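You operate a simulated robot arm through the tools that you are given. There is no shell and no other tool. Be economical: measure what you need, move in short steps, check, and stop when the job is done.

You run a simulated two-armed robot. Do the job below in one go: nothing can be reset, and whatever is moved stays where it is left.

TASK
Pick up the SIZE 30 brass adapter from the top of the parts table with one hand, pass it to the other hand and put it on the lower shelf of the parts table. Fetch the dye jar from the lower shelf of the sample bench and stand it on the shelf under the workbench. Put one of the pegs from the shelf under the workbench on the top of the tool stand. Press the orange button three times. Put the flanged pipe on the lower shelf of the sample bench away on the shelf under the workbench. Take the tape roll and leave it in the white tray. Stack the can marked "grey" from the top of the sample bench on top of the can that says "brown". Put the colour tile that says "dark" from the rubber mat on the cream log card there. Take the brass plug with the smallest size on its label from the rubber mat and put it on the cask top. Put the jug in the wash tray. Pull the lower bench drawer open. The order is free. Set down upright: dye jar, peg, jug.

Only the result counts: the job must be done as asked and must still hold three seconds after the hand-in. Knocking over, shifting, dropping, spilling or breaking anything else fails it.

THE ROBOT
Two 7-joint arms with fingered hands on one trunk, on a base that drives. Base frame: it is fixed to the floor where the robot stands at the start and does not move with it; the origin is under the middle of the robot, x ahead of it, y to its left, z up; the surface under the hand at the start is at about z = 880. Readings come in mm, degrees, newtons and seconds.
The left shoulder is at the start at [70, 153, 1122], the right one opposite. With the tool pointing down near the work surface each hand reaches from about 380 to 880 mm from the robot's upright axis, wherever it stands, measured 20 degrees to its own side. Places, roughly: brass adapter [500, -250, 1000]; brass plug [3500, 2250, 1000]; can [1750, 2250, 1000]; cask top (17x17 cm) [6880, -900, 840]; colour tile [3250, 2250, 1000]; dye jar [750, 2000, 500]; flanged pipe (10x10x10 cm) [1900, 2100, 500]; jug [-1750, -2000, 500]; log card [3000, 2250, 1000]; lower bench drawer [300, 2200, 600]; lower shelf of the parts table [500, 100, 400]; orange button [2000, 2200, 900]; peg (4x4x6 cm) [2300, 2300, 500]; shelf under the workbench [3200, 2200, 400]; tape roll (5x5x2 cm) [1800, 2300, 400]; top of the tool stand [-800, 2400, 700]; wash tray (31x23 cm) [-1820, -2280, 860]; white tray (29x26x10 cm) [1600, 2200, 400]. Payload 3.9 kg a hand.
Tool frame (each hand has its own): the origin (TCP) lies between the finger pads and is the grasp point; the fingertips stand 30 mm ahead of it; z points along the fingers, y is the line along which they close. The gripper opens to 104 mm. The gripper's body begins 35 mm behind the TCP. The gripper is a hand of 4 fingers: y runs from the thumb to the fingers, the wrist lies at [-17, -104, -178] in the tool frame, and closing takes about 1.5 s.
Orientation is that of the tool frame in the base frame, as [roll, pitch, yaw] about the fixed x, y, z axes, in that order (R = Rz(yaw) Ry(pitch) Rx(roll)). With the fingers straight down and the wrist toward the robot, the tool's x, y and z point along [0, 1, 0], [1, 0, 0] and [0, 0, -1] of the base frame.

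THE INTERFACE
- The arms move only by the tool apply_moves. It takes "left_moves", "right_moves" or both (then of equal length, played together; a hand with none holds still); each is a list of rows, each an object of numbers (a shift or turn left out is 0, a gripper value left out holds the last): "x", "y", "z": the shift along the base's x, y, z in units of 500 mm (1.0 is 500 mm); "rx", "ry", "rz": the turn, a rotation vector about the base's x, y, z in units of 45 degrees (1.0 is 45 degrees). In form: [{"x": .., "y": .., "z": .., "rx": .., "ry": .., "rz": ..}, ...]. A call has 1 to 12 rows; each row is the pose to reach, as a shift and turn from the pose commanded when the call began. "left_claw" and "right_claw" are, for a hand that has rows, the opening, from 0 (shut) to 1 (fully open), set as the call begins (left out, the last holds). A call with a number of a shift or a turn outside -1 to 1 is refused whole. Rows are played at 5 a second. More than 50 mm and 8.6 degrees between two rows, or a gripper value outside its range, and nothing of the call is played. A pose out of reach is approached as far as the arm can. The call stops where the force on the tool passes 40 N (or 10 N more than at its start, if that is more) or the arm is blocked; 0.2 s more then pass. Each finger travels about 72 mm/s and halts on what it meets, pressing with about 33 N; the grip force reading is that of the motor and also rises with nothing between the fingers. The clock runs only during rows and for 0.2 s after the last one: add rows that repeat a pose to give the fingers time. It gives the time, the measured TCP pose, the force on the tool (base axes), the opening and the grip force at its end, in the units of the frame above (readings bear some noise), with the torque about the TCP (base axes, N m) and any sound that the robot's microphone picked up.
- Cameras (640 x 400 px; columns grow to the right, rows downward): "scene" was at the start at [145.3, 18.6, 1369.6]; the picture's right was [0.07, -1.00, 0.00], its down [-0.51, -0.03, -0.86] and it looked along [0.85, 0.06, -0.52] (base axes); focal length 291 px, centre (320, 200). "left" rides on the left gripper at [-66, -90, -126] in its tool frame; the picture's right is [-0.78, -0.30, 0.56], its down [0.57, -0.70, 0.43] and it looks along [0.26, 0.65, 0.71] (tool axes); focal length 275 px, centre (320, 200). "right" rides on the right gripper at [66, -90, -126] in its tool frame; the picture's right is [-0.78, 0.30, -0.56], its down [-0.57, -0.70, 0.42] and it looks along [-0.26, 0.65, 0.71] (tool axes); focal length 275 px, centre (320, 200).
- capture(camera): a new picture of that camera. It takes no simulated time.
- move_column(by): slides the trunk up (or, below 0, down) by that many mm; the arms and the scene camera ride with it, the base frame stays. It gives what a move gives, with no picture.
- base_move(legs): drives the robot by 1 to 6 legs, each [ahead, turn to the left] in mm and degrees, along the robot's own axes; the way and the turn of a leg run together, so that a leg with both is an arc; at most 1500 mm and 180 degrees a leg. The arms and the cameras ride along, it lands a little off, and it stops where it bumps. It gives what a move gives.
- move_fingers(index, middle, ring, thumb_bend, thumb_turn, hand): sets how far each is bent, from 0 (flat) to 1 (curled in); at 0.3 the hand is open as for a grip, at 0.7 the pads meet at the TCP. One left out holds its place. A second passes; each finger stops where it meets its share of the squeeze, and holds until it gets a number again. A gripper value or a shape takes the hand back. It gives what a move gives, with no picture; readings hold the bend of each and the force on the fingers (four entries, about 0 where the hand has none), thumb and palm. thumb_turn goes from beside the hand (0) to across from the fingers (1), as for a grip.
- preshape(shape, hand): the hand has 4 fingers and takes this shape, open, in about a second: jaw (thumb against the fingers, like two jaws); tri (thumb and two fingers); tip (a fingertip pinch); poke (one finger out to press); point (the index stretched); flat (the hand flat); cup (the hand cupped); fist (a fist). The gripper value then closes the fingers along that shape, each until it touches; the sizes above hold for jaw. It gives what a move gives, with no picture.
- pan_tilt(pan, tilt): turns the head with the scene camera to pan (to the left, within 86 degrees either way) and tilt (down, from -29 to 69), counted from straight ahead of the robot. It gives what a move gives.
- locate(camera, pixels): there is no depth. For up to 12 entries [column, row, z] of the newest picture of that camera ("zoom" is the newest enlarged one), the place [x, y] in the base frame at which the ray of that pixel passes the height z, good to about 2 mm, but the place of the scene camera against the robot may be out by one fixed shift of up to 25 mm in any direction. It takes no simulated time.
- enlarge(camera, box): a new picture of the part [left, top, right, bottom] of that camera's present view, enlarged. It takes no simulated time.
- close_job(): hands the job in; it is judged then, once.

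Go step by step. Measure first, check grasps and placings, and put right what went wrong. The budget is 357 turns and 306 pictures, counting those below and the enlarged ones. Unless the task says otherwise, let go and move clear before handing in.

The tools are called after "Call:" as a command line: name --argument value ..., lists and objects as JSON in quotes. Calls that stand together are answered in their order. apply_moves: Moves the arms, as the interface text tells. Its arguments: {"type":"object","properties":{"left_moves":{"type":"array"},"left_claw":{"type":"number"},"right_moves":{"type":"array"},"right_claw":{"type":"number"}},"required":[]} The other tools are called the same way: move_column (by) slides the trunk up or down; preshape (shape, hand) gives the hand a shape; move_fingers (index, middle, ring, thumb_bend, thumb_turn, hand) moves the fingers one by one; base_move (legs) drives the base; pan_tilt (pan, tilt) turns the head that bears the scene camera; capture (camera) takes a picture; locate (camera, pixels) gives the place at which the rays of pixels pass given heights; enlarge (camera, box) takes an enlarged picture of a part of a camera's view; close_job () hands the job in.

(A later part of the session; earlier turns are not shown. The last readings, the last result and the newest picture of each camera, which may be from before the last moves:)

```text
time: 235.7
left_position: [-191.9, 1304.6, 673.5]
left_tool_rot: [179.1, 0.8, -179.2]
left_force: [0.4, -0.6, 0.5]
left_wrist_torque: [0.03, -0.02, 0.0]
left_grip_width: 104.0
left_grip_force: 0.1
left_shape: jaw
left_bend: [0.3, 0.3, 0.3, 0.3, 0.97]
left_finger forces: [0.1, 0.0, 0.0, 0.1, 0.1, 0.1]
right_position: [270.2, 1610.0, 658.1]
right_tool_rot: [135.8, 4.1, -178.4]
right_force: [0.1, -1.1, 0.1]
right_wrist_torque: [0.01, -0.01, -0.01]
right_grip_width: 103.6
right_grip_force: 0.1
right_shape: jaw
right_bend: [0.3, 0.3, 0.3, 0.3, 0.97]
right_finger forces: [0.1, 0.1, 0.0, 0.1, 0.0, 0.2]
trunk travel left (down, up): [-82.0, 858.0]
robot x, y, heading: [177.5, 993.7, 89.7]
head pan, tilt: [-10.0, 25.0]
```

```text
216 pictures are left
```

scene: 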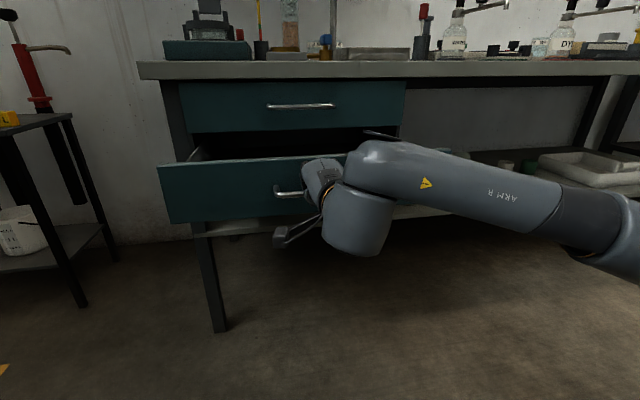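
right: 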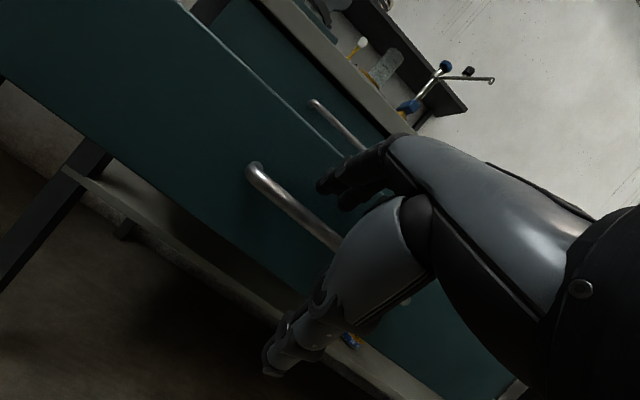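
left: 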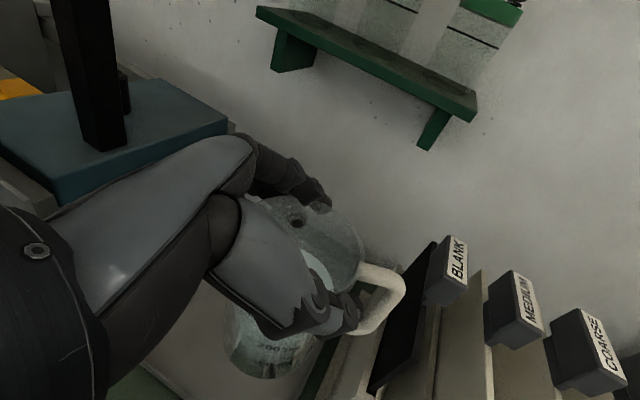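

Hand open around the bar. I retract along the approach line and back off.

Call:
apply_moves --right_moves '[{"y": -0.03, "z": 0.03}, {"y": -0.06, "z": 0.06}, {"y": -0.09, "z": 0.09}, {"y": -0.12, "z": 0.12}, {"y": -0.15, "z": 0.15}, {"y": -0.18, "z": 0.18}]'

Call:
base_move --legs '[[-300, 0]]'

Call:
capture --camera "scene"

```text
time: 237.1
left_position: [-191.4, 1301.5, 673.3]
left_tool_rot: [179.1, 0.7, -179.2]
left_force: [0.8, -0.3, -0.6]
left_wrist_torque: [0.0, 0.0, -0.01]
left_grip_width: 103.9
left_grip_force: 0.1
left_shape: jaw
left_bend: [0.3, 0.3, 0.3, 0.3, 0.97]
left_finger forces: [0.0, 0.0, 0.0, 0.0, 0.1, 0.0]
right_position: [270.3, 1521.8, 746.9]
right_tool_rot: [135.8, 4.1, -178.4]
right_force: [0.2, -0.1, -0.3]
right_wrist_torque: [0.01, -0.01, 0.0]
right_grip_width: 103.6
right_grip_force: 0.0
right_shape: jaw
right_bend: [0.3, 0.3, 0.3, 0.3, 0.97]
right_finger forces: [0.0, 0.0, 0.0, 0.0, 0.0, 0.1]
trunk travel left (down, up): [-82.0, 858.0]
robot x, y, heading: [180.2, 990.7, 89.5]
head pan, tilt: [-10.0, 25.0]
```

```text
time: 238.7
left_position: [-212.1, 1168.6, 674.0]
left_tool_rot: [179.5, 0.9, -177.2]
left_force: [-0.8, -1.1, 0.4]
left_wrist_torque: [-0.02, -0.02, 0.03]
left_grip_width: 103.9
left_grip_force: 0.1
left_shape: jaw
left_bend: [0.3, 0.3, 0.3, 0.3, 0.97]
left_finger forces: [0.1, 0.1, 0.0, 0.1, 0.0, 0.1]
right_position: [241.8, 1401.4, 747.4]
right_tool_rot: [136.0, 3.9, -176.2]
right_force: [-0.1, -0.1, -0.4]
right_wrist_torque: [0.0, -0.04, 0.01]
right_grip_width: 104.1
right_grip_force: 0.0
right_shape: jaw
right_bend: [0.3, 0.3, 0.3, 0.3, 0.97]
right_finger forces: [0.0, 0.0, 0.1, 0.1, 0.0, 0.0]
trunk travel left (down, up): [-82.0, 858.0]
robot x, y, heading: [162.2, 866.1, 93.2]
head pan, tilt: [-10.0, 25.0]
stopped in leg 1: the robot was blocked; the commanded pose is now the measured one
```

```text
215 pictures are left
```

scene: 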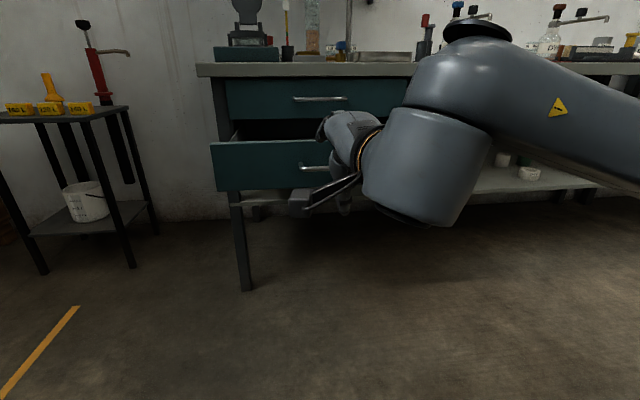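

The drawer is open. The base bumped the parts table's side at y≈866 when reversing, so I keep clear of it. I tuck the right hand, then move on to view the lower shelf.

Call:
apply_moves --right_moves '[{"x": 0.045, "y": -0.05, "rx": -0.09}, {"x": 0.09, "y": -0.1, "rx": -0.18}, {"x": 0.135, "y": -0.15, "rx": -0.27}, {"x": 0.18, "y": -0.2, "rx": -0.36}, {"x": 0.225, "y": -0.25, "rx": -0.45}, {"x": 0.27, "y": -0.3, "rx": -0.54}, {"x": 0.315, "y": -0.35, "rx": -0.63}, {"x": 0.36, "y": -0.4, "rx": -0.72}, {"x": 0.405, "y": -0.45, "rx": -0.81}, {"x": 0.45, "y": -0.5, "rx": -0.9}, {"x": 0.5, "y": -0.55, "rx": -1.0}, {"x": 0.54, "y": -0.58, "rx": -1.0}]'

Call:
base_move --legs '[[280, -3], [0, -88], [430, 0], [0, 88]]'

Call:
pan_tilt --pan 0 --tilt 22

Call:
capture --camera "scene"

```text
time: 241.3
left_position: [-211.1, 1168.0, 672.8]
left_tool_rot: [179.4, 0.9, -177.2]
left_force: [-0.6, -0.7, -0.2]
left_wrist_torque: [-0.01, -0.01, 0.03]
left_grip_width: 104.0
left_grip_force: 0.0
left_shape: jaw
left_bend: [0.3, 0.3, 0.3, 0.3, 0.97]
left_finger forces: [0.0, 0.0, 0.0, 0.0, 0.0, 0.0]
right_position: [510.6, 1111.0, 748.1]
right_tool_rot: [-179.1, 0.1, -174.4]
right_force: [-0.2, 0.3, -0.5]
right_wrist_torque: [-0.02, -0.02, 0.0]
right_grip_width: 103.7
right_grip_force: 0.1
right_shape: jaw
right_bend: [0.3, 0.3, 0.3, 0.3, 0.97]
right_finger forces: [0.1, 0.0, 0.1, 0.1, 0.0, 0.0]
trunk travel left (down, up): [-82.0, 858.0]
robot x, y, heading: [162.9, 869.3, 92.9]
head pan, tilt: [-10.0, 25.0]
```

```text
time: 245.5
left_position: [165.0, 1629.1, 677.2]
left_tool_rot: [179.1, 0.5, 130.8]
left_force: [-1.3, -1.1, 0.5]
left_wrist_torque: [0.02, 0.0, 0.04]
left_grip_width: 102.7
left_grip_force: 0.0
left_shape: jaw
left_bend: [0.3, 0.32, 0.3, 0.3, 0.97]
left_finger forces: [0.0, 1.3, 0.1, 0.0, 0.0, 0.0]
right_position: [556.2, 1012.7, 749.1]
right_tool_rot: [-179.1, 0.1, 132.2]
right_force: [-0.2, 0.0, 0.3]
right_wrist_torque: [0.01, 0.02, 0.01]
right_grip_width: 104.1
right_grip_force: 0.0
right_shape: jaw
right_bend: [0.3, 0.3, 0.3, 0.3, 0.97]
right_finger forces: [0.1, 0.0, 0.0, 0.0, 0.0, 0.0]
trunk travel left (down, up): [-82.0, 858.0]
robot x, y, heading: [155.3, 1146.2, 40.5]
head pan, tilt: [-10.0, 25.0]
stopped in leg 2: the force on the tool passed its limit at 55 N (the readings are from after the stop); the commanded pose is now the measured one
```

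```text
time: 246.2
left_position: [164.8, 1629.2, 676.9]
left_tool_rot: [179.0, 0.4, 130.7]
left_force: [0.3, 0.6, 0.6]
left_wrist_torque: [0.02, 0.0, 0.0]
left_grip_width: 103.7
left_grip_force: 0.0
left_shape: jaw
left_bend: [0.3, 0.3, 0.3, 0.3, 0.97]
left_finger forces: [0.0, 0.0, 0.0, 0.0, 0.0, 0.1]
right_position: [556.0, 1013.5, 748.5]
right_tool_rot: [-179.2, 0.2, 132.3]
right_force: [-0.4, 0.5, -0.5]
right_wrist_torque: [-0.04, 0.0, 0.01]
right_grip_width: 104.2
right_grip_force: 0.0
right_shape: jaw
right_bend: [0.3, 0.3, 0.3, 0.3, 0.97]
right_finger forces: [0.1, 0.1, 0.0, 0.1, 0.0, 0.0]
trunk travel left (down, up): [-82.0, 858.0]
robot x, y, heading: [154.6, 1146.2, 40.1]
head pan, tilt: [0.0, 22.0]
```

```text
214 pictures are left
```

scene: 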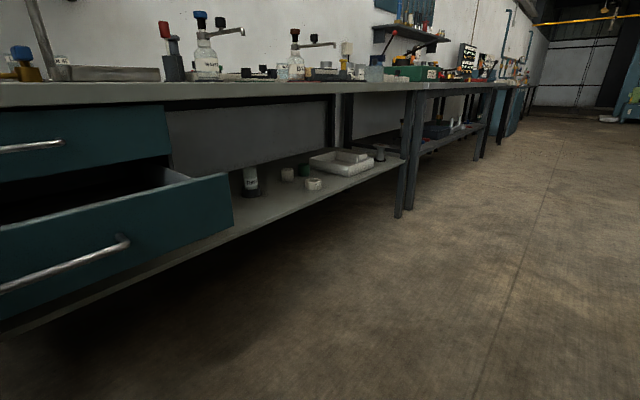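

The left hand brushed the open drawer's front while turning (drawer still open). I back away along the heading first, then turn and drive right.

Call:
base_move --legs '[[-190, 0], [0, -40], [700, 0], [0, 89]]'

Call:
pan_tilt --pan 30 --tilt 22

Call:
capture --camera "scene"

```text
time: 247.6
left_position: [42.7, 1532.3, 677.5]
left_tool_rot: [179.2, 0.3, 131.6]
left_force: [-0.7, 0.6, -0.4]
left_wrist_torque: [0.01, 0.02, 0.01]
left_grip_width: 103.9
left_grip_force: 0.0
left_shape: jaw
left_bend: [0.3, 0.3, 0.3, 0.3, 0.97]
left_finger forces: [0.1, 0.0, 0.0, 0.1, 0.0, 0.0]
right_position: [443.9, 922.0, 749.9]
right_tool_rot: [-179.6, 0.4, 133.4]
right_force: [0.4, 0.3, 0.3]
right_wrist_torque: [0.0, -0.01, 0.03]
right_grip_width: 103.9
right_grip_force: 0.0
right_shape: jaw
right_bend: [0.3, 0.3, 0.3, 0.3, 0.97]
right_finger forces: [0.1, 0.0, 0.0, 0.1, 0.0, 0.0]
trunk travel left (down, up): [-82.0, 858.0]
robot x, y, heading: [38.0, 1049.6, 41.8]
head pan, tilt: [0.0, 22.0]
stopped in leg 1: the robot was blocked; the commanded pose is now the measured one
```

```text
time: 248.6
left_position: [43.1, 1531.3, 677.7]
left_tool_rot: [179.2, 0.4, 131.8]
left_force: [0.1, 0.5, 0.1]
left_wrist_torque: [0.04, 0.0, -0.01]
left_grip_width: 103.9
left_grip_force: 0.1
left_shape: jaw
left_bend: [0.3, 0.3, 0.3, 0.3, 0.97]
left_finger forces: [0.0, 0.0, 0.0, 0.1, 0.0, 0.0]
right_position: [445.2, 922.5, 748.8]
right_tool_rot: [-179.4, 0.2, 133.4]
right_force: [-0.1, 0.1, -1.1]
right_wrist_torque: [-0.04, 0.01, 0.01]
right_grip_width: 104.0
right_grip_force: 0.1
right_shape: jaw
right_bend: [0.3, 0.3, 0.3, 0.3, 0.97]
right_finger forces: [0.1, 0.0, 0.0, 0.0, 0.0, 0.0]
trunk travel left (down, up): [-82.0, 858.0]
robot x, y, heading: [39.8, 1048.9, 41.6]
head pan, tilt: [30.0, 22.0]
```

```text
213 pictures are left
```

scene: 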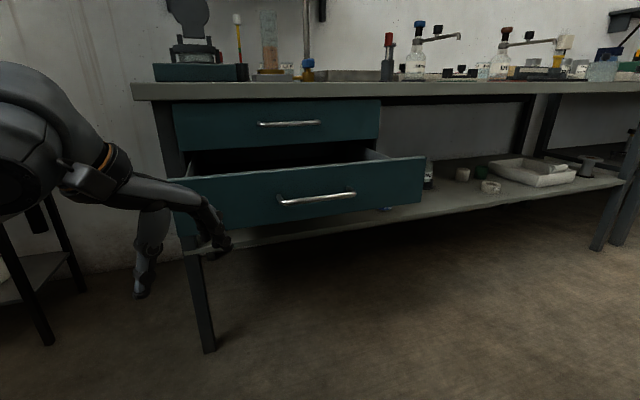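

Probably the right elbow touched the parts table's end. I turn left away from both, raise the trunk so the arms pass above things, then drive right.

Call:
base_move --legs '[[0, 48]]'

Call:
move_column --by 400

Call:
base_move --legs '[[80, 0], [0, -90], [700, 0], [0, 90]]'

Call:
pan_tilt --pan -5 --tilt 35

Call:
capture --camera "scene"

```text
time: 251.2
left_position: [-318.7, 1372.7, 676.9]
left_tool_rot: [179.2, 0.6, 179.9]
left_force: [-1.7, -0.4, -0.5]
left_wrist_torque: [0.01, 0.03, 0.01]
left_grip_width: 103.9
left_grip_force: 0.1
left_shape: jaw
left_bend: [0.3, 0.3, 0.3, 0.3, 0.97]
left_finger forces: [0.1, 0.0, 0.0, 0.1, 0.0, 0.0]
right_position: [403.0, 1265.4, 750.7]
right_tool_rot: [-179.7, 0.4, -178.4]
right_force: [-0.4, -0.2, 0.0]
right_wrist_torque: [0.01, -0.03, 0.01]
right_grip_width: 103.9
right_grip_force: 0.0
right_shape: jaw
right_bend: [0.3, 0.3, 0.3, 0.3, 0.97]
right_finger forces: [0.1, 0.0, 0.1, 0.0, 0.1, 0.0]
trunk travel left (down, up): [-82.0, 858.0]
robot x, y, heading: [41.2, 1050.7, 90.0]
head pan, tilt: [30.0, 22.0]
```

```text
time: 255.0
left_position: [-319.2, 1371.9, 1077.1]
left_tool_rot: [179.2, 0.4, 179.9]
left_force: [-0.3, -0.3, 0.1]
left_wrist_torque: [0.0, -0.02, -0.01]
left_grip_width: 103.8
left_grip_force: 0.0
left_shape: jaw
left_bend: [0.3, 0.3, 0.3, 0.3, 0.97]
left_finger forces: [0.0, 0.1, 0.0, 0.0, 0.0, 0.0]
right_position: [403.5, 1265.3, 1149.4]
right_tool_rot: [-179.7, 0.3, -178.5]
right_force: [0.1, 0.0, 0.0]
right_wrist_torque: [0.0, -0.01, 0.0]
right_grip_width: 103.6
right_grip_force: 0.0
right_shape: jaw
right_bend: [0.3, 0.3, 0.3, 0.3, 0.97]
right_finger forces: [0.0, 0.0, 0.0, 0.1, 0.0, 0.0]
trunk travel left (down, up): [-482.0, 458.0]
robot x, y, heading: [36.4, 1048.6, 89.8]
head pan, tilt: [30.0, 22.0]
```

```text
time: 267.1
left_position: [380.8, 1457.3, 1077.1]
left_tool_rot: [179.2, 0.5, -179.5]
left_force: [0.3, -1.2, -0.1]
left_wrist_torque: [0.01, 0.0, -0.02]
left_grip_width: 103.9
left_grip_force: 0.0
left_shape: jaw
left_bend: [0.3, 0.3, 0.3, 0.3, 0.97]
left_finger forces: [0.1, 0.0, 0.0, 0.0, 0.1, 0.0]
right_position: [1105.3, 1357.7, 1149.1]
right_tool_rot: [-179.6, 0.1, -177.8]
right_force: [0.0, 1.2, 0.2]
right_wrist_torque: [-0.02, 0.0, 0.0]
right_grip_width: 103.8
right_grip_force: 0.1
right_shape: jaw
right_bend: [0.3, 0.3, 0.3, 0.3, 0.97]
right_finger forces: [0.0, 0.0, 0.0, 0.0, 0.0, 0.0]
trunk travel left (down, up): [-482.0, 458.0]
robot x, y, heading: [742.9, 1134.8, 90.5]
head pan, tilt: [30.0, 22.0]
```

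```text
time: 268.1
left_position: [382.0, 1456.6, 1076.4]
left_tool_rot: [179.1, 0.5, -179.6]
left_force: [0.2, -0.1, -0.2]
left_wrist_torque: [0.0, -0.01, -0.01]
left_grip_width: 103.9
left_grip_force: 0.1
left_shape: jaw
left_bend: [0.3, 0.3, 0.3, 0.3, 0.97]
left_finger forces: [0.0, 0.1, 0.0, 0.1, 0.0, 0.0]
right_position: [1105.4, 1356.4, 1149.6]
right_tool_rot: [-179.5, 0.2, -177.8]
right_force: [0.2, 0.2, -0.3]
right_wrist_torque: [0.02, 0.02, -0.01]
right_grip_width: 103.8
right_grip_force: 0.0
right_shape: jaw
right_bend: [0.3, 0.3, 0.3, 0.3, 0.97]
right_finger forces: [0.1, 0.0, 0.0, 0.0, 0.1, 0.0]
trunk travel left (down, up): [-482.0, 458.0]
robot x, y, heading: [745.4, 1140.0, 90.4]
head pan, tilt: [-5.0, 35.0]
```

```text
212 pictures are left
```

scene: 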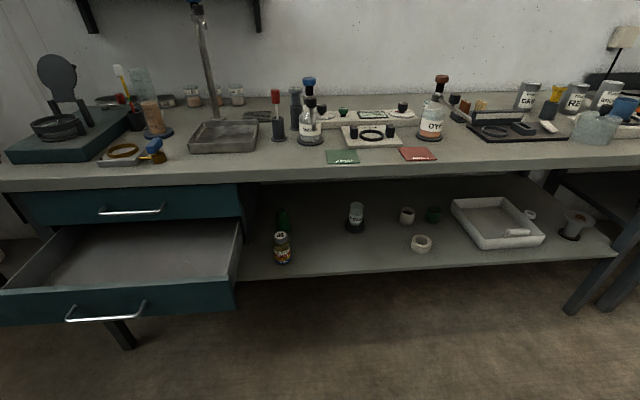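

Great overview. I enlarge to identify dye jar, tape roll and cans.

Call:
enlarge --camera "scene" --box '[240, 180, 460, 290]'

Call:
enlarge --camera "scene" --box '[430, 60, 640, 260]'

```text
2.91 times, centred on (350, 235) of scene
```

zoom: 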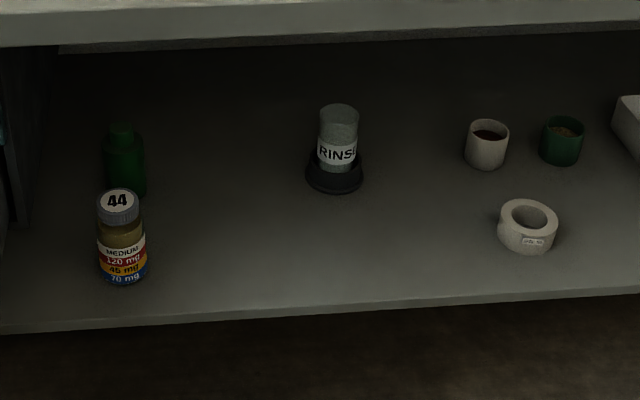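

```text
2.00 times, centred on (535, 160) of scene
```

zoom: 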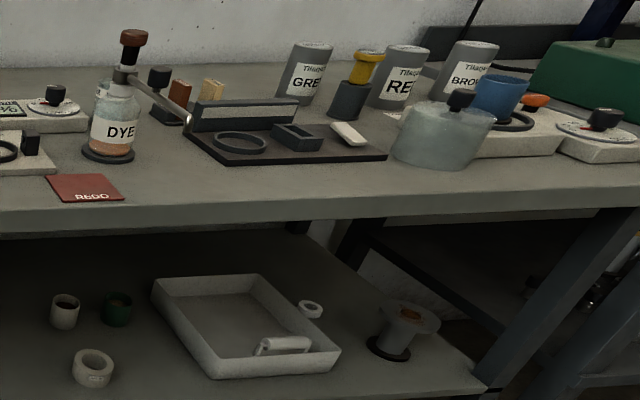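

Call:
locate --camera "scene" --pixels '[[283, 262, 410], [421, 250, 410], [411, 241, 410], [432, 241, 410], [529, 217, 410], [357, 232, 410], [576, 238, 410], [497, 240, 410], [450, 207, 460], [285, 272, 410], [527, 108, 880], [605, 105, 880]]'

Call:
enlarge --camera "scene" --box '[500, 190, 600, 260]'

```text
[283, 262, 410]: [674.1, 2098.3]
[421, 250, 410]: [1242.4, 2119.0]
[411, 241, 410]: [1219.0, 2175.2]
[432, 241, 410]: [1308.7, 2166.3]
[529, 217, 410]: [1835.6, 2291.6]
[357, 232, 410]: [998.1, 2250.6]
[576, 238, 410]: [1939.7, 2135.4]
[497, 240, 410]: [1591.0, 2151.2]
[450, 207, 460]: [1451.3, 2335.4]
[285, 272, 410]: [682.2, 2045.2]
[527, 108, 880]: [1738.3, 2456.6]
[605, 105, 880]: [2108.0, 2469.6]
```

```text
5.71 times, centred on (550, 225) of scene
```

zoom: 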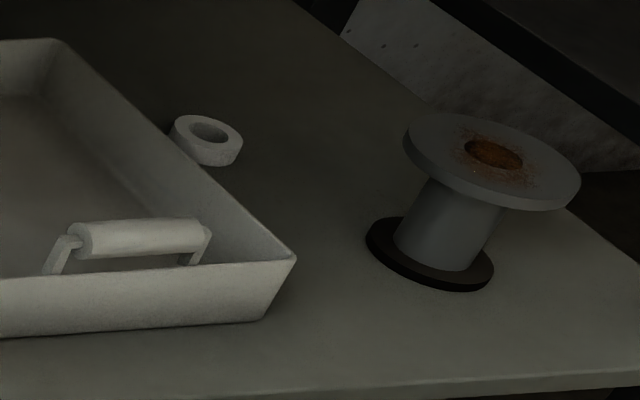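

Dye jar is the labelled jar (44) at about (674,2098); tape roll is the small ring at (1835,2292) behind the tray; flanged pipe at (1940,2135). I raise the left hand out of the way and bring the right hand forward.

Call:
apply_moves --left_moves '[{"z": 0.04}, {"z": 0.08}, {"z": 0.12}, {"z": 0.16}, {"z": 0.2}, {"z": 0.24}, {"z": 0.28}, {"z": 0.32}, {"z": 0.36}, {"z": 0.4}, {"z": 0.44}, {"z": 0.48}]' --right_moves '[{"x": -0.05, "y": 0.04, "z": -0.02}, {"x": -0.1, "y": 0.08, "z": -0.04}, {"x": -0.15, "y": 0.12, "z": -0.06}, {"x": -0.2, "y": 0.16, "z": -0.08}, {"x": -0.25, "y": 0.2, "z": -0.1}, {"x": -0.3, "y": 0.24, "z": -0.12}, {"x": -0.35, "y": 0.28, "z": -0.14}, {"x": -0.4, "y": 0.32, "z": -0.16}, {"x": -0.45, "y": 0.36, "z": -0.18}, {"x": -0.5, "y": 0.4, "z": -0.2}, {"x": -0.55, "y": 0.44, "z": -0.22}, {"x": -0.6, "y": 0.47, "z": -0.24}]'

Call:
move_column --by -400

Call:
capture --camera "scene"

```text
time: 270.7
left_position: [381.6, 1454.0, 1318.8]
left_tool_rot: [179.1, 0.4, -179.4]
left_force: [0.1, -0.2, 1.0]
left_wrist_torque: [0.01, 0.02, 0.0]
left_grip_width: 103.9
left_grip_force: 0.0
left_shape: jaw
left_bend: [0.3, 0.3, 0.3, 0.3, 0.97]
left_finger forces: [0.1, 0.0, 0.0, 0.1, 0.0, 0.1]
left hand out of reach, approached as far as the arm can: row 11
right_position: [806.1, 1591.1, 1031.6]
right_tool_rot: [-179.7, 0.1, -177.8]
right_force: [-0.2, -0.3, -0.2]
right_wrist_torque: [0.02, 0.04, -0.01]
right_grip_width: 103.9
right_grip_force: 0.1
right_shape: jaw
right_bend: [0.3, 0.3, 0.3, 0.3, 0.97]
right_finger forces: [0.0, 0.1, 0.0, 0.0, 0.1, 0.1]
trunk travel left (down, up): [-482.0, 458.0]
robot x, y, heading: [744.9, 1136.7, 90.4]
head pan, tilt: [-5.0, 35.0]
```

```text
time: 274.5
left_position: [381.7, 1455.6, 918.1]
left_tool_rot: [179.2, 0.5, -179.5]
left_force: [0.0, 0.5, 0.0]
left_wrist_torque: [0.02, -0.01, -0.03]
left_grip_width: 103.6
left_grip_force: 0.0
left_shape: jaw
left_bend: [0.3, 0.3, 0.3, 0.3, 0.97]
left_finger forces: [0.1, 0.0, 0.0, 0.1, 0.1, 0.0]
right_position: [804.6, 1592.6, 629.3]
right_tool_rot: [-179.6, 0.1, -177.8]
right_force: [0.6, -0.5, 0.6]
right_wrist_torque: [-0.01, -0.01, 0.05]
right_grip_width: 104.0
right_grip_force: 0.0
right_shape: jaw
right_bend: [0.3, 0.3, 0.3, 0.3, 0.97]
right_finger forces: [0.0, 0.0, 0.1, 0.1, 0.0, 0.1]
trunk travel left (down, up): [-82.0, 858.0]
robot x, y, heading: [742.3, 1135.8, 90.5]
head pan, tilt: [-5.0, 35.0]
```

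```text
208 pictures are left
```

scene: 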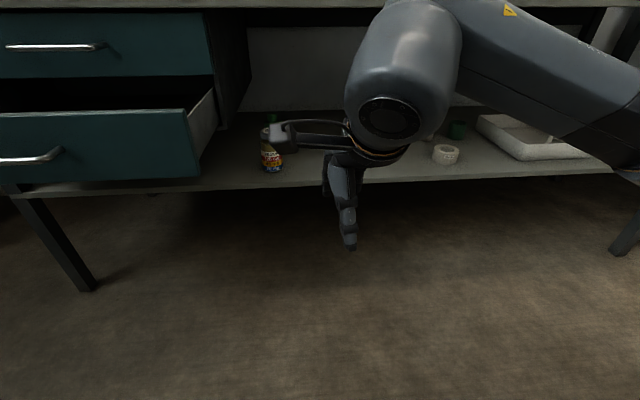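

Call:
apply_moves --right_moves '[{"z": -0.05}, {"z": -0.1}, {"z": -0.14}, {"z": -0.14}]'

Call:
capture --camera "right"

```text
time: 275.5
left_position: [380.4, 1455.8, 918.0]
left_tool_rot: [179.2, 0.5, -179.5]
left_force: [0.3, 0.0, 0.8]
left_wrist_torque: [0.01, -0.01, 0.01]
left_grip_width: 104.1
left_grip_force: 0.0
left_shape: jaw
left_bend: [0.3, 0.3, 0.3, 0.3, 0.97]
left_finger forces: [0.0, 0.0, 0.0, 0.0, 0.0, 0.0]
right_position: [806.4, 1592.6, 559.8]
right_tool_rot: [-179.7, 0.4, -177.8]
right_force: [0.2, 1.7, 1.0]
right_wrist_torque: [-0.01, -0.01, 0.02]
right_grip_width: 104.3
right_grip_force: 0.0
right_shape: jaw
right_bend: [0.3, 0.3, 0.3, 0.3, 0.97]
right_finger forces: [0.0, 0.0, 0.0, 0.0, 0.0, 0.0]
trunk travel left (down, up): [-82.0, 858.0]
robot x, y, heading: [742.2, 1136.3, 90.5]
head pan, tilt: [-5.0, 35.0]
```

```text
207 pictures are left
```

right: 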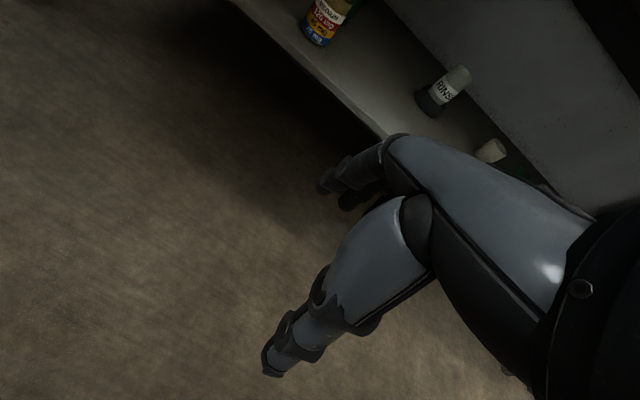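

Call:
locate --camera "right" --pixels '[[305, 33, 405], [333, 47, 405], [319, 46, 405], [319, 46, 415], [378, 135, 405], [270, 40, 405], [430, 115, 405]]'

Call:
locate --camera "scene" --pixels '[[263, 168, 405], [283, 168, 405], [273, 173, 405], [273, 186, 405], [215, 90, 720], [200, 178, 600]]'

```text
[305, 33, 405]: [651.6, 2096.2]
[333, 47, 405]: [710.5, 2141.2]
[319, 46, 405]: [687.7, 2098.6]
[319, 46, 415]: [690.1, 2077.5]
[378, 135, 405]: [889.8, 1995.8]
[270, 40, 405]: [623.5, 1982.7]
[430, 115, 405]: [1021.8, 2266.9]
```

```text
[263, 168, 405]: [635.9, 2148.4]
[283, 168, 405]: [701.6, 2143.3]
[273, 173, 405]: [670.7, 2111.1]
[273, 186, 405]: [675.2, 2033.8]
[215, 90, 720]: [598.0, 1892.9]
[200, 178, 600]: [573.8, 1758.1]
```

Jar centre ≈ (681,2122), shelf front at y≈1990; drawer right edge x≈586. I reposition to approach at heading 110°.

Call:
base_move --legs '[[0, -65], [260, 0], [0, 84.5]]'

Call:
capture --camera "scene"

Call:
capture --camera "right"

```text
time: 283.8
left_position: [538.0, 1439.2, 918.3]
left_tool_rot: [179.2, 0.4, -161.8]
left_force: [-0.3, -0.6, -0.3]
left_wrist_torque: [0.03, 0.01, 0.0]
left_grip_width: 103.9
left_grip_force: 0.0
left_shape: jaw
left_bend: [0.3, 0.3, 0.3, 0.3, 0.97]
left_finger forces: [0.0, 0.0, 0.0, 0.1, 0.1, 0.0]
right_position: [901.4, 1700.3, 558.8]
right_tool_rot: [-179.6, 0.3, -160.0]
right_force: [0.0, -0.7, -1.2]
right_wrist_torque: [0.02, -0.01, 0.02]
right_grip_width: 103.8
right_grip_force: 0.0
right_shape: jaw
right_bend: [0.3, 0.3, 0.3, 0.3, 0.97]
right_finger forces: [0.1, 0.0, 0.1, 0.1, 0.1, 0.1]
trunk travel left (down, up): [-82.0, 858.0]
robot x, y, heading: [979.4, 1247.0, 108.1]
head pan, tilt: [-5.0, 35.0]
```

```text
206 pictures are left
```

scene: 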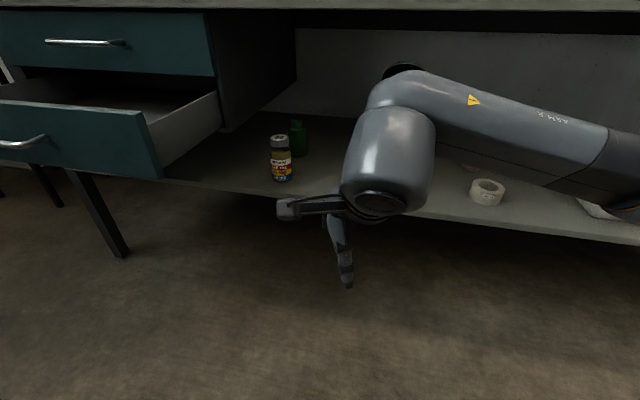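

```text
205 pictures are left
```

right: 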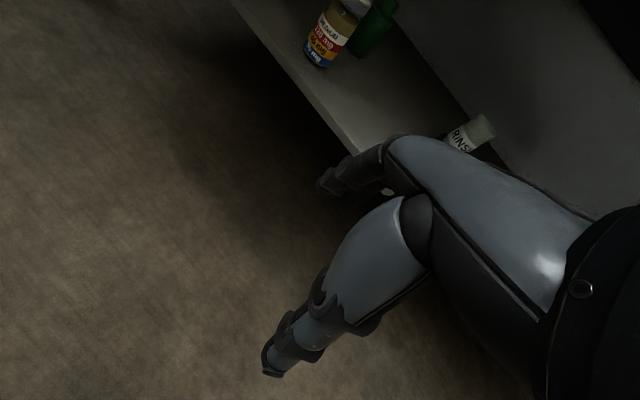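

Call:
locate --camera "right" --pixels '[[306, 54, 405], [333, 65, 405], [319, 67, 405], [319, 67, 415], [352, 5, 520], [378, 55, 405]]'

Call:
locate --camera "scene" --pixels '[[271, 177, 405], [292, 177, 405], [281, 182, 405], [279, 138, 520], [162, 178, 600], [217, 130, 600], [290, 155, 405], [305, 155, 405]]'

```text
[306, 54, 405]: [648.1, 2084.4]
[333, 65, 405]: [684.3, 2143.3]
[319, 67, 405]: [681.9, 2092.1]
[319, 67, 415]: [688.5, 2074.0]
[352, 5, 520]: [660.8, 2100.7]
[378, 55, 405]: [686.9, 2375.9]
```

```text
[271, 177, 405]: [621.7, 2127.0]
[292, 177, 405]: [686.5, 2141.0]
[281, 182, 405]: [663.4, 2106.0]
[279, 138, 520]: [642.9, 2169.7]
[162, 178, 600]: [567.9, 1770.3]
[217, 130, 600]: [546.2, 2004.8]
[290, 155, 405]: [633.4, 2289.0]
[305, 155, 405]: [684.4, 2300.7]
```

Jar centre (671,2120) confirmed by both cameras. I lower and extend the arm to slide in beside the jar, then drive in.

Call:
apply_moves --right_moves '[{"x": -0.01, "y": 0.05, "z": -0.03}, {"x": -0.02, "y": 0.1, "z": -0.06}, {"x": -0.03, "y": 0.15, "z": -0.09}, {"x": -0.04, "y": 0.2, "z": -0.12}, {"x": -0.05, "y": 0.25, "z": -0.12}, {"x": -0.06, "y": 0.3, "z": -0.12}, {"x": -0.068, "y": 0.352, "z": -0.12}, {"x": -0.068, "y": 0.352, "z": -0.12}]'

Call:
base_move --legs '[[150, 0]]'

Call:
capture --camera "scene"

Call:
capture --camera "right"

```text
time: 285.6
left_position: [537.8, 1439.3, 918.4]
left_tool_rot: [179.3, 0.4, -161.8]
left_force: [0.5, -0.7, -0.3]
left_wrist_torque: [0.0, 0.01, 0.02]
left_grip_width: 104.0
left_grip_force: 0.0
left_shape: jaw
left_bend: [0.3, 0.3, 0.3, 0.3, 0.97]
left_finger forces: [0.1, 0.1, 0.1, 0.0, 0.0, 0.1]
right_position: [867.2, 1875.4, 500.8]
right_tool_rot: [-179.7, 0.3, -160.1]
right_force: [-0.2, 0.3, -0.3]
right_wrist_torque: [0.04, 0.01, 0.02]
right_grip_width: 103.9
right_grip_force: 0.1
right_shape: jaw
right_bend: [0.3, 0.3, 0.3, 0.3, 0.97]
right_finger forces: [0.0, 0.1, 0.0, 0.0, 0.0, 0.0]
trunk travel left (down, up): [-82.0, 858.0]
robot x, y, heading: [981.4, 1243.6, 108.0]
head pan, tilt: [-5.0, 35.0]
```

```text
time: 287.0
left_position: [492.7, 1580.7, 918.4]
left_tool_rot: [179.3, 0.4, -161.9]
left_force: [-0.2, -0.3, -0.4]
left_wrist_torque: [0.02, 0.01, 0.01]
left_grip_width: 103.7
left_grip_force: 0.1
left_shape: jaw
left_bend: [0.3, 0.3, 0.3, 0.3, 0.97]
left_finger forces: [0.1, 0.0, 0.1, 0.2, 0.1, 0.0]
right_position: [822.4, 2015.0, 500.3]
right_tool_rot: [-179.7, 0.3, -160.1]
right_force: [-0.4, -0.6, 0.2]
right_wrist_torque: [0.03, 0.0, 0.0]
right_grip_width: 104.0
right_grip_force: 0.1
right_shape: jaw
right_bend: [0.3, 0.3, 0.3, 0.3, 0.97]
right_finger forces: [0.0, 0.1, 0.0, 0.0, 0.0, 0.0]
trunk travel left (down, up): [-82.0, 858.0]
robot x, y, heading: [935.3, 1383.1, 108.2]
head pan, tilt: [-5.0, 35.0]
```

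```text
204 pictures are left
```

scene: 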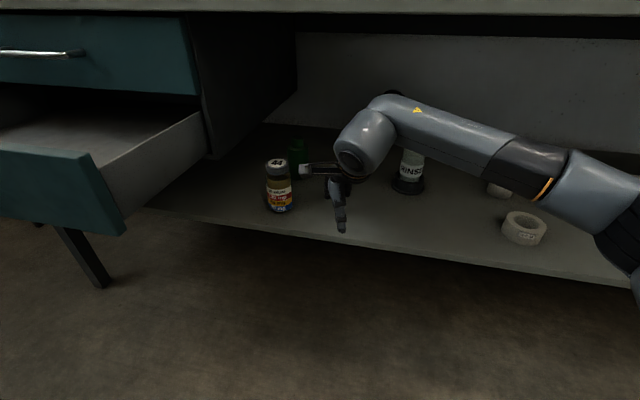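

```text
203 pictures are left
```

right: 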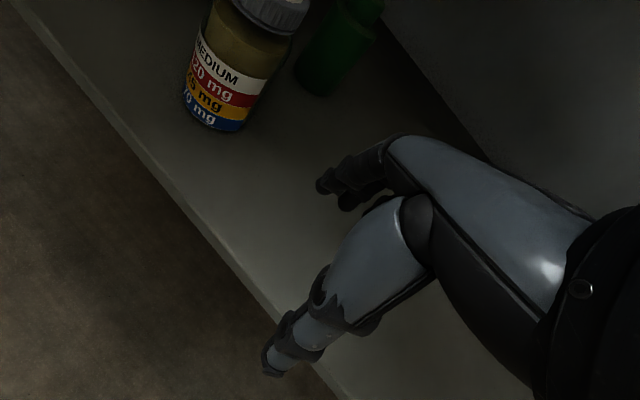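

Call:
locate --camera "right" --pixels '[[185, 105, 405], [242, 127, 405], [213, 131, 405], [236, 8, 510], [305, 25, 510]]'

```text
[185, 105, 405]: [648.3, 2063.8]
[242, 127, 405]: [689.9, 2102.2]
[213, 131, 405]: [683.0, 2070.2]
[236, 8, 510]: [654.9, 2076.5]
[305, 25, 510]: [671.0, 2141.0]
```

Call:
locate --camera "right" --pixels '[[133, 150, 405], [133, 150, 425], [133, 150, 440], [240, 275, 405], [240, 275, 425], [240, 275, 440]]'

```text
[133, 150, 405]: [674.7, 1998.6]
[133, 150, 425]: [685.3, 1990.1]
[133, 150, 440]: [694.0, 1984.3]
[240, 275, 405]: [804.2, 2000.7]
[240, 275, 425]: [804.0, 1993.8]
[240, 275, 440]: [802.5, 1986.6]
```

Close-up readings put the jar at about (662,2095). I drive 110 mm further and then slide left onto the jar.

Call:
base_move --legs '[[108, 0]]'

Call:
capture --camera "right"

```text
time: 288.2
left_position: [458.3, 1684.8, 918.8]
left_tool_rot: [179.2, 0.4, -161.9]
left_force: [-0.8, 0.5, -0.6]
left_wrist_torque: [0.01, 0.0, -0.02]
left_grip_width: 103.6
left_grip_force: 0.1
left_shape: jaw
left_bend: [0.3, 0.3, 0.3, 0.3, 0.97]
left_finger forces: [0.0, 0.0, 0.1, 0.0, 0.0, 0.1]
right_position: [788.3, 2120.0, 500.8]
right_tool_rot: [-179.6, 0.4, -160.0]
right_force: [-0.1, 0.1, -0.4]
right_wrist_torque: [0.0, 0.01, -0.04]
right_grip_width: 103.6
right_grip_force: 0.1
right_shape: jaw
right_bend: [0.3, 0.3, 0.3, 0.3, 0.97]
right_finger forces: [0.0, 0.0, 0.1, 0.0, 0.1, 0.1]
trunk travel left (down, up): [-82.0, 858.0]
robot x, y, heading: [898.7, 1489.2, 108.1]
head pan, tilt: [-5.0, 35.0]
```

```text
202 pictures are left
```

right: 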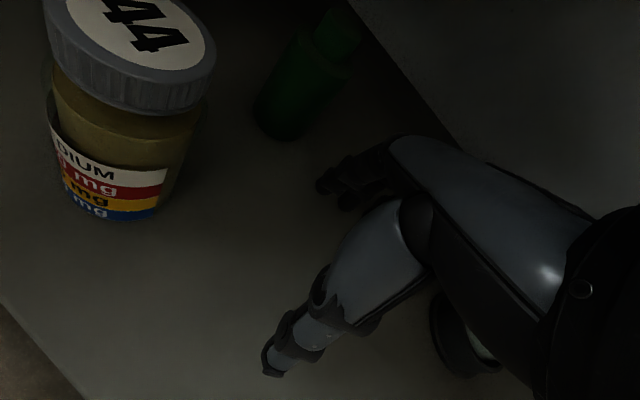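

Call:
locate --camera "right" --pixels '[[62, 180, 400], [165, 195, 400], [113, 222, 400], [140, 22, 515], [140, 22, 530], [52, 55, 515], [214, 70, 515], [277, 130, 400]]'

```text
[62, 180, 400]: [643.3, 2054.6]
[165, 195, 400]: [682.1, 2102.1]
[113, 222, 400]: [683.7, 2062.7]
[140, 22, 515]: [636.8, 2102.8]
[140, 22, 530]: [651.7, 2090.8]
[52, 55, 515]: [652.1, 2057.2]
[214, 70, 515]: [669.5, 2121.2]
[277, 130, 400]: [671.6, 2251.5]
```

Cap centre ≈ (660,2088), top ~z 525. I raise 10 mm and slide left over the jar.

Call:
apply_moves --right_moves '[{"z": 0.022}, {"x": -0.05, "y": -0.013, "z": 0.022}, {"x": -0.1, "y": -0.026, "z": 0.022}, {"x": -0.15, "y": -0.038, "z": 0.022}, {"x": -0.2, "y": -0.051, "z": 0.022}, {"x": -0.23, "y": -0.059, "z": 0.022}, {"x": -0.256, "y": -0.066, "z": 0.022}, {"x": -0.256, "y": -0.066, "z": 0.022}]'

Call:
capture --camera "right"

Call:
capture --camera "scene"

```text
time: 290.0
left_position: [458.0, 1685.1, 918.3]
left_tool_rot: [179.2, 0.4, -161.8]
left_force: [-0.2, 0.1, -0.5]
left_wrist_torque: [0.01, -0.02, -0.01]
left_grip_width: 104.0
left_grip_force: 0.1
left_shape: jaw
left_bend: [0.3, 0.3, 0.3, 0.3, 0.97]
left_finger forces: [0.1, 0.0, 0.1, 0.0, 0.0, 0.0]
right_position: [660.5, 2086.2, 511.3]
right_tool_rot: [-179.6, 0.3, -160.1]
right_force: [0.1, -0.2, 0.2]
right_wrist_torque: [0.01, 0.01, 0.02]
right_grip_width: 104.1
right_grip_force: 0.1
right_shape: jaw
right_bend: [0.3, 0.3, 0.3, 0.3, 0.97]
right_finger forces: [0.0, 0.1, 0.0, 0.0, 0.8, 0.0]
trunk travel left (down, up): [-82.0, 858.0]
robot x, y, heading: [902.7, 1493.3, 108.1]
head pan, tilt: [-5.0, 35.0]
```

```text
201 pictures are left
```

right: 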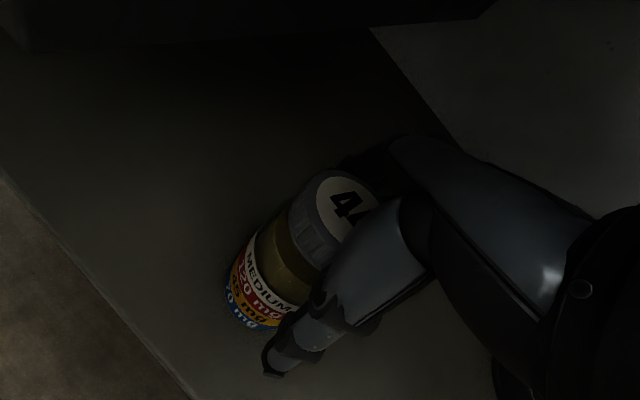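

```text
200 pictures are left
```

scene: 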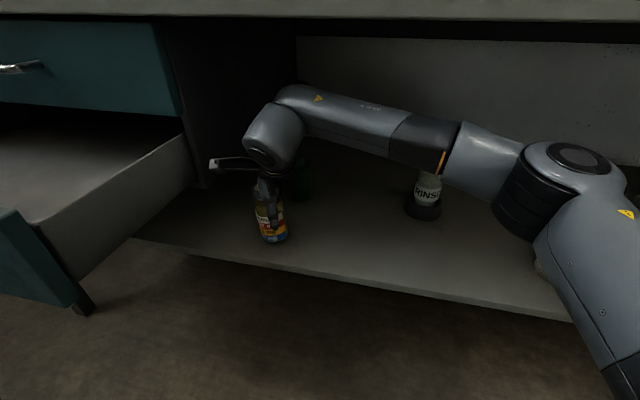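

Hand is over the jar (cap between thumb and fingers). I close.

Call:
apply_moves --right_moves '[{}, {}, {}, {}, {}, {}, {}]' --right_claw 0

Call:
apply_moves --right_moves '[{"z": 0.02}, {"z": 0.04}, {"z": 0.06}, {"z": 0.07}, {"z": 0.07}]'

Call:
capture --camera "scene"

Call:
capture --camera "right"

```text
time: 291.6
left_position: [459.7, 1685.0, 918.8]
left_tool_rot: [179.2, 0.4, -161.9]
left_force: [-0.7, -1.0, -0.5]
left_wrist_torque: [0.0, 0.01, 0.01]
left_grip_width: 103.9
left_grip_force: 0.1
left_shape: jaw
left_bend: [0.3, 0.3, 0.3, 0.3, 0.97]
left_finger forces: [0.1, 0.1, 0.0, 0.1, 0.0, 0.1]
right_position: [661.9, 2086.1, 511.9]
right_tool_rot: [-179.6, 0.3, -160.2]
right_force: [1.0, 1.4, 2.1]
right_wrist_torque: [0.23, -0.03, -0.07]
right_grip_width: 60.3
right_grip_force: 33.5
right_shape: jaw
right_bend: [0.73, 0.56, 0.6, 0.41, 0.98]
right_finger forces: [20.2, 10.6, 0.0, 0.0, 30.9, 0.0]
trunk travel left (down, up): [-82.0, 858.0]
robot x, y, heading: [902.4, 1491.7, 108.0]
head pan, tilt: [-5.0, 35.0]
```

```text
time: 292.8
left_position: [458.4, 1684.7, 918.1]
left_tool_rot: [179.1, 0.5, -161.9]
left_force: [-0.7, 0.5, 0.2]
left_wrist_torque: [0.04, -0.03, 0.01]
left_grip_width: 103.7
left_grip_force: 0.1
left_shape: jaw
left_bend: [0.3, 0.3, 0.3, 0.3, 0.97]
left_finger forces: [0.0, 0.0, 0.0, 0.1, 0.1, 0.1]
right_position: [660.6, 2087.0, 545.9]
right_tool_rot: [-179.6, 0.3, -160.1]
right_force: [-0.6, -1.1, -2.4]
right_wrist_torque: [0.07, -0.07, -0.02]
right_grip_width: 60.4
right_grip_force: 33.0
right_shape: jaw
right_bend: [0.73, 0.57, 0.6, 0.41, 0.98]
right_finger forces: [19.8, 9.7, 0.0, 0.0, 30.1, 0.0]
trunk travel left (down, up): [-82.0, 858.0]
robot x, y, heading: [903.5, 1492.1, 108.1]
head pan, tilt: [-5.0, 35.0]
```

```text
199 pictures are left
```

scene: 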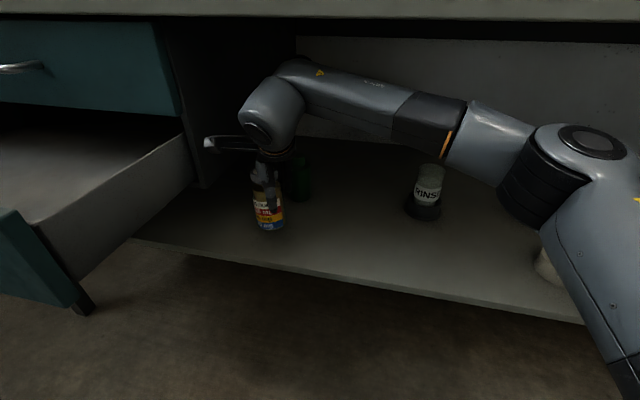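

```text
198 pictures are left
```

right: 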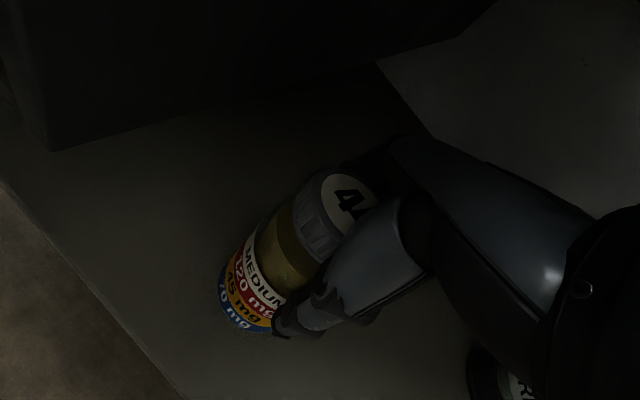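

Jar lifted and held. I reverse out.

Call:
base_move --legs '[[-420, 0]]'

Call:
move_column --by 400

Call:
capture --camera "scene"

```text
time: 295.4
left_position: [588.6, 1283.2, 918.2]
left_tool_rot: [179.2, 0.6, -161.8]
left_force: [-0.7, -0.2, 0.2]
left_wrist_torque: [-0.02, -0.01, -0.01]
left_grip_width: 103.9
left_grip_force: 0.1
left_shape: jaw
left_bend: [0.3, 0.3, 0.3, 0.3, 0.97]
left_finger forces: [0.1, 0.0, 0.0, 0.0, 0.1, 0.0]
right_position: [791.5, 1683.9, 545.4]
right_tool_rot: [-179.7, 0.3, -160.1]
right_force: [0.9, 0.2, -3.0]
right_wrist_torque: [0.06, -0.02, 0.02]
right_grip_width: 60.2
right_grip_force: 33.1
right_shape: jaw
right_bend: [0.73, 0.57, 0.6, 0.41, 0.98]
right_finger forces: [19.8, 9.7, 0.1, 0.1, 30.1, 0.0]
trunk travel left (down, up): [-82.0, 858.0]
robot x, y, heading: [1032.6, 1083.3, 108.1]
head pan, tilt: [-5.0, 35.0]
```

```text
time: 299.2
left_position: [588.5, 1283.2, 1317.0]
left_tool_rot: [179.2, 0.4, -161.9]
left_force: [-0.4, -0.2, 0.2]
left_wrist_torque: [0.0, 0.0, 0.02]
left_grip_width: 104.1
left_grip_force: 0.1
left_shape: jaw
left_bend: [0.3, 0.3, 0.3, 0.3, 0.97]
left_finger forces: [0.0, 0.1, 0.0, 0.0, 0.1, 0.0]
right_position: [791.0, 1684.3, 944.5]
right_tool_rot: [-179.6, 0.3, -160.2]
right_force: [0.1, 0.3, -2.7]
right_wrist_torque: [0.01, 0.0, 0.0]
right_grip_width: 60.2
right_grip_force: 33.1
right_shape: jaw
right_bend: [0.73, 0.57, 0.6, 0.41, 0.98]
right_finger forces: [19.8, 9.6, 0.0, 0.0, 29.9, 0.0]
trunk travel left (down, up): [-482.0, 458.0]
robot x, y, heading: [1030.2, 1088.9, 107.9]
head pan, tilt: [-5.0, 35.0]
```

```text
197 pictures are left
```

scene: 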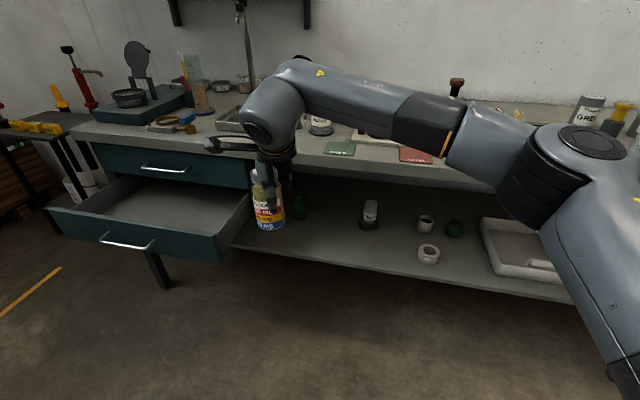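

Now to the workbench: drive to about x 2900 and look at its shelf.

Call:
base_move --legs '[[0, -106], [900, 0], [900, 0], [0, 88]]'

Call:
pan_tilt --pan -5 --tilt 30

Call:
capture --camera "scene"

```text
time: 316.3
left_position: [2440.4, 1509.7, 1317.9]
left_tool_rot: [179.2, 0.3, -179.9]
left_force: [-0.5, 0.3, -0.4]
left_wrist_torque: [0.0, 0.01, -0.02]
left_grip_width: 103.9
left_grip_force: 0.0
left_shape: jaw
left_bend: [0.3, 0.3, 0.3, 0.3, 0.97]
left_finger forces: [0.0, 0.1, 0.0, 0.0, 0.1, 0.1]
right_position: [2757.3, 1829.2, 944.4]
right_tool_rot: [-179.6, 0.3, -178.1]
right_force: [-1.1, -0.4, -3.8]
right_wrist_torque: [0.06, -0.03, -0.02]
right_grip_width: 59.9
right_grip_force: 33.3
right_shape: jaw
right_bend: [0.73, 0.57, 0.6, 0.41, 0.98]
right_finger forces: [18.7, 9.7, 0.0, 0.0, 27.8, 0.0]
trunk travel left (down, up): [-482.0, 458.0]
robot x, y, heading: [2800.1, 1188.2, 89.8]
head pan, tilt: [-5.0, 35.0]
```

```text
time: 316.9
left_position: [2439.6, 1510.3, 1318.1]
left_tool_rot: [179.2, 0.4, -179.9]
left_force: [-0.4, 0.0, -0.8]
left_wrist_torque: [0.0, 0.04, 0.03]
left_grip_width: 103.8
left_grip_force: 0.0
left_shape: jaw
left_bend: [0.3, 0.3, 0.3, 0.3, 0.97]
left_finger forces: [0.0, 0.0, 0.0, 0.0, 0.0, 0.1]
right_position: [2758.0, 1828.3, 944.7]
right_tool_rot: [-179.5, 0.3, -178.3]
right_force: [0.2, 0.3, -3.2]
right_wrist_torque: [0.04, -0.03, 0.0]
right_grip_width: 60.0
right_grip_force: 32.8
right_shape: jaw
right_bend: [0.73, 0.57, 0.6, 0.41, 0.98]
right_finger forces: [18.8, 9.7, 0.0, 0.0, 27.8, 0.0]
trunk travel left (down, up): [-482.0, 458.0]
robot x, y, heading: [2802.5, 1186.1, 90.0]
head pan, tilt: [-5.0, 30.0]
```

```text
196 pictures are left
```

scene: 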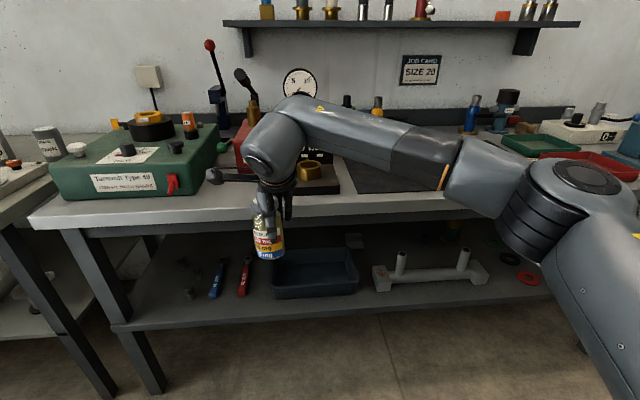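

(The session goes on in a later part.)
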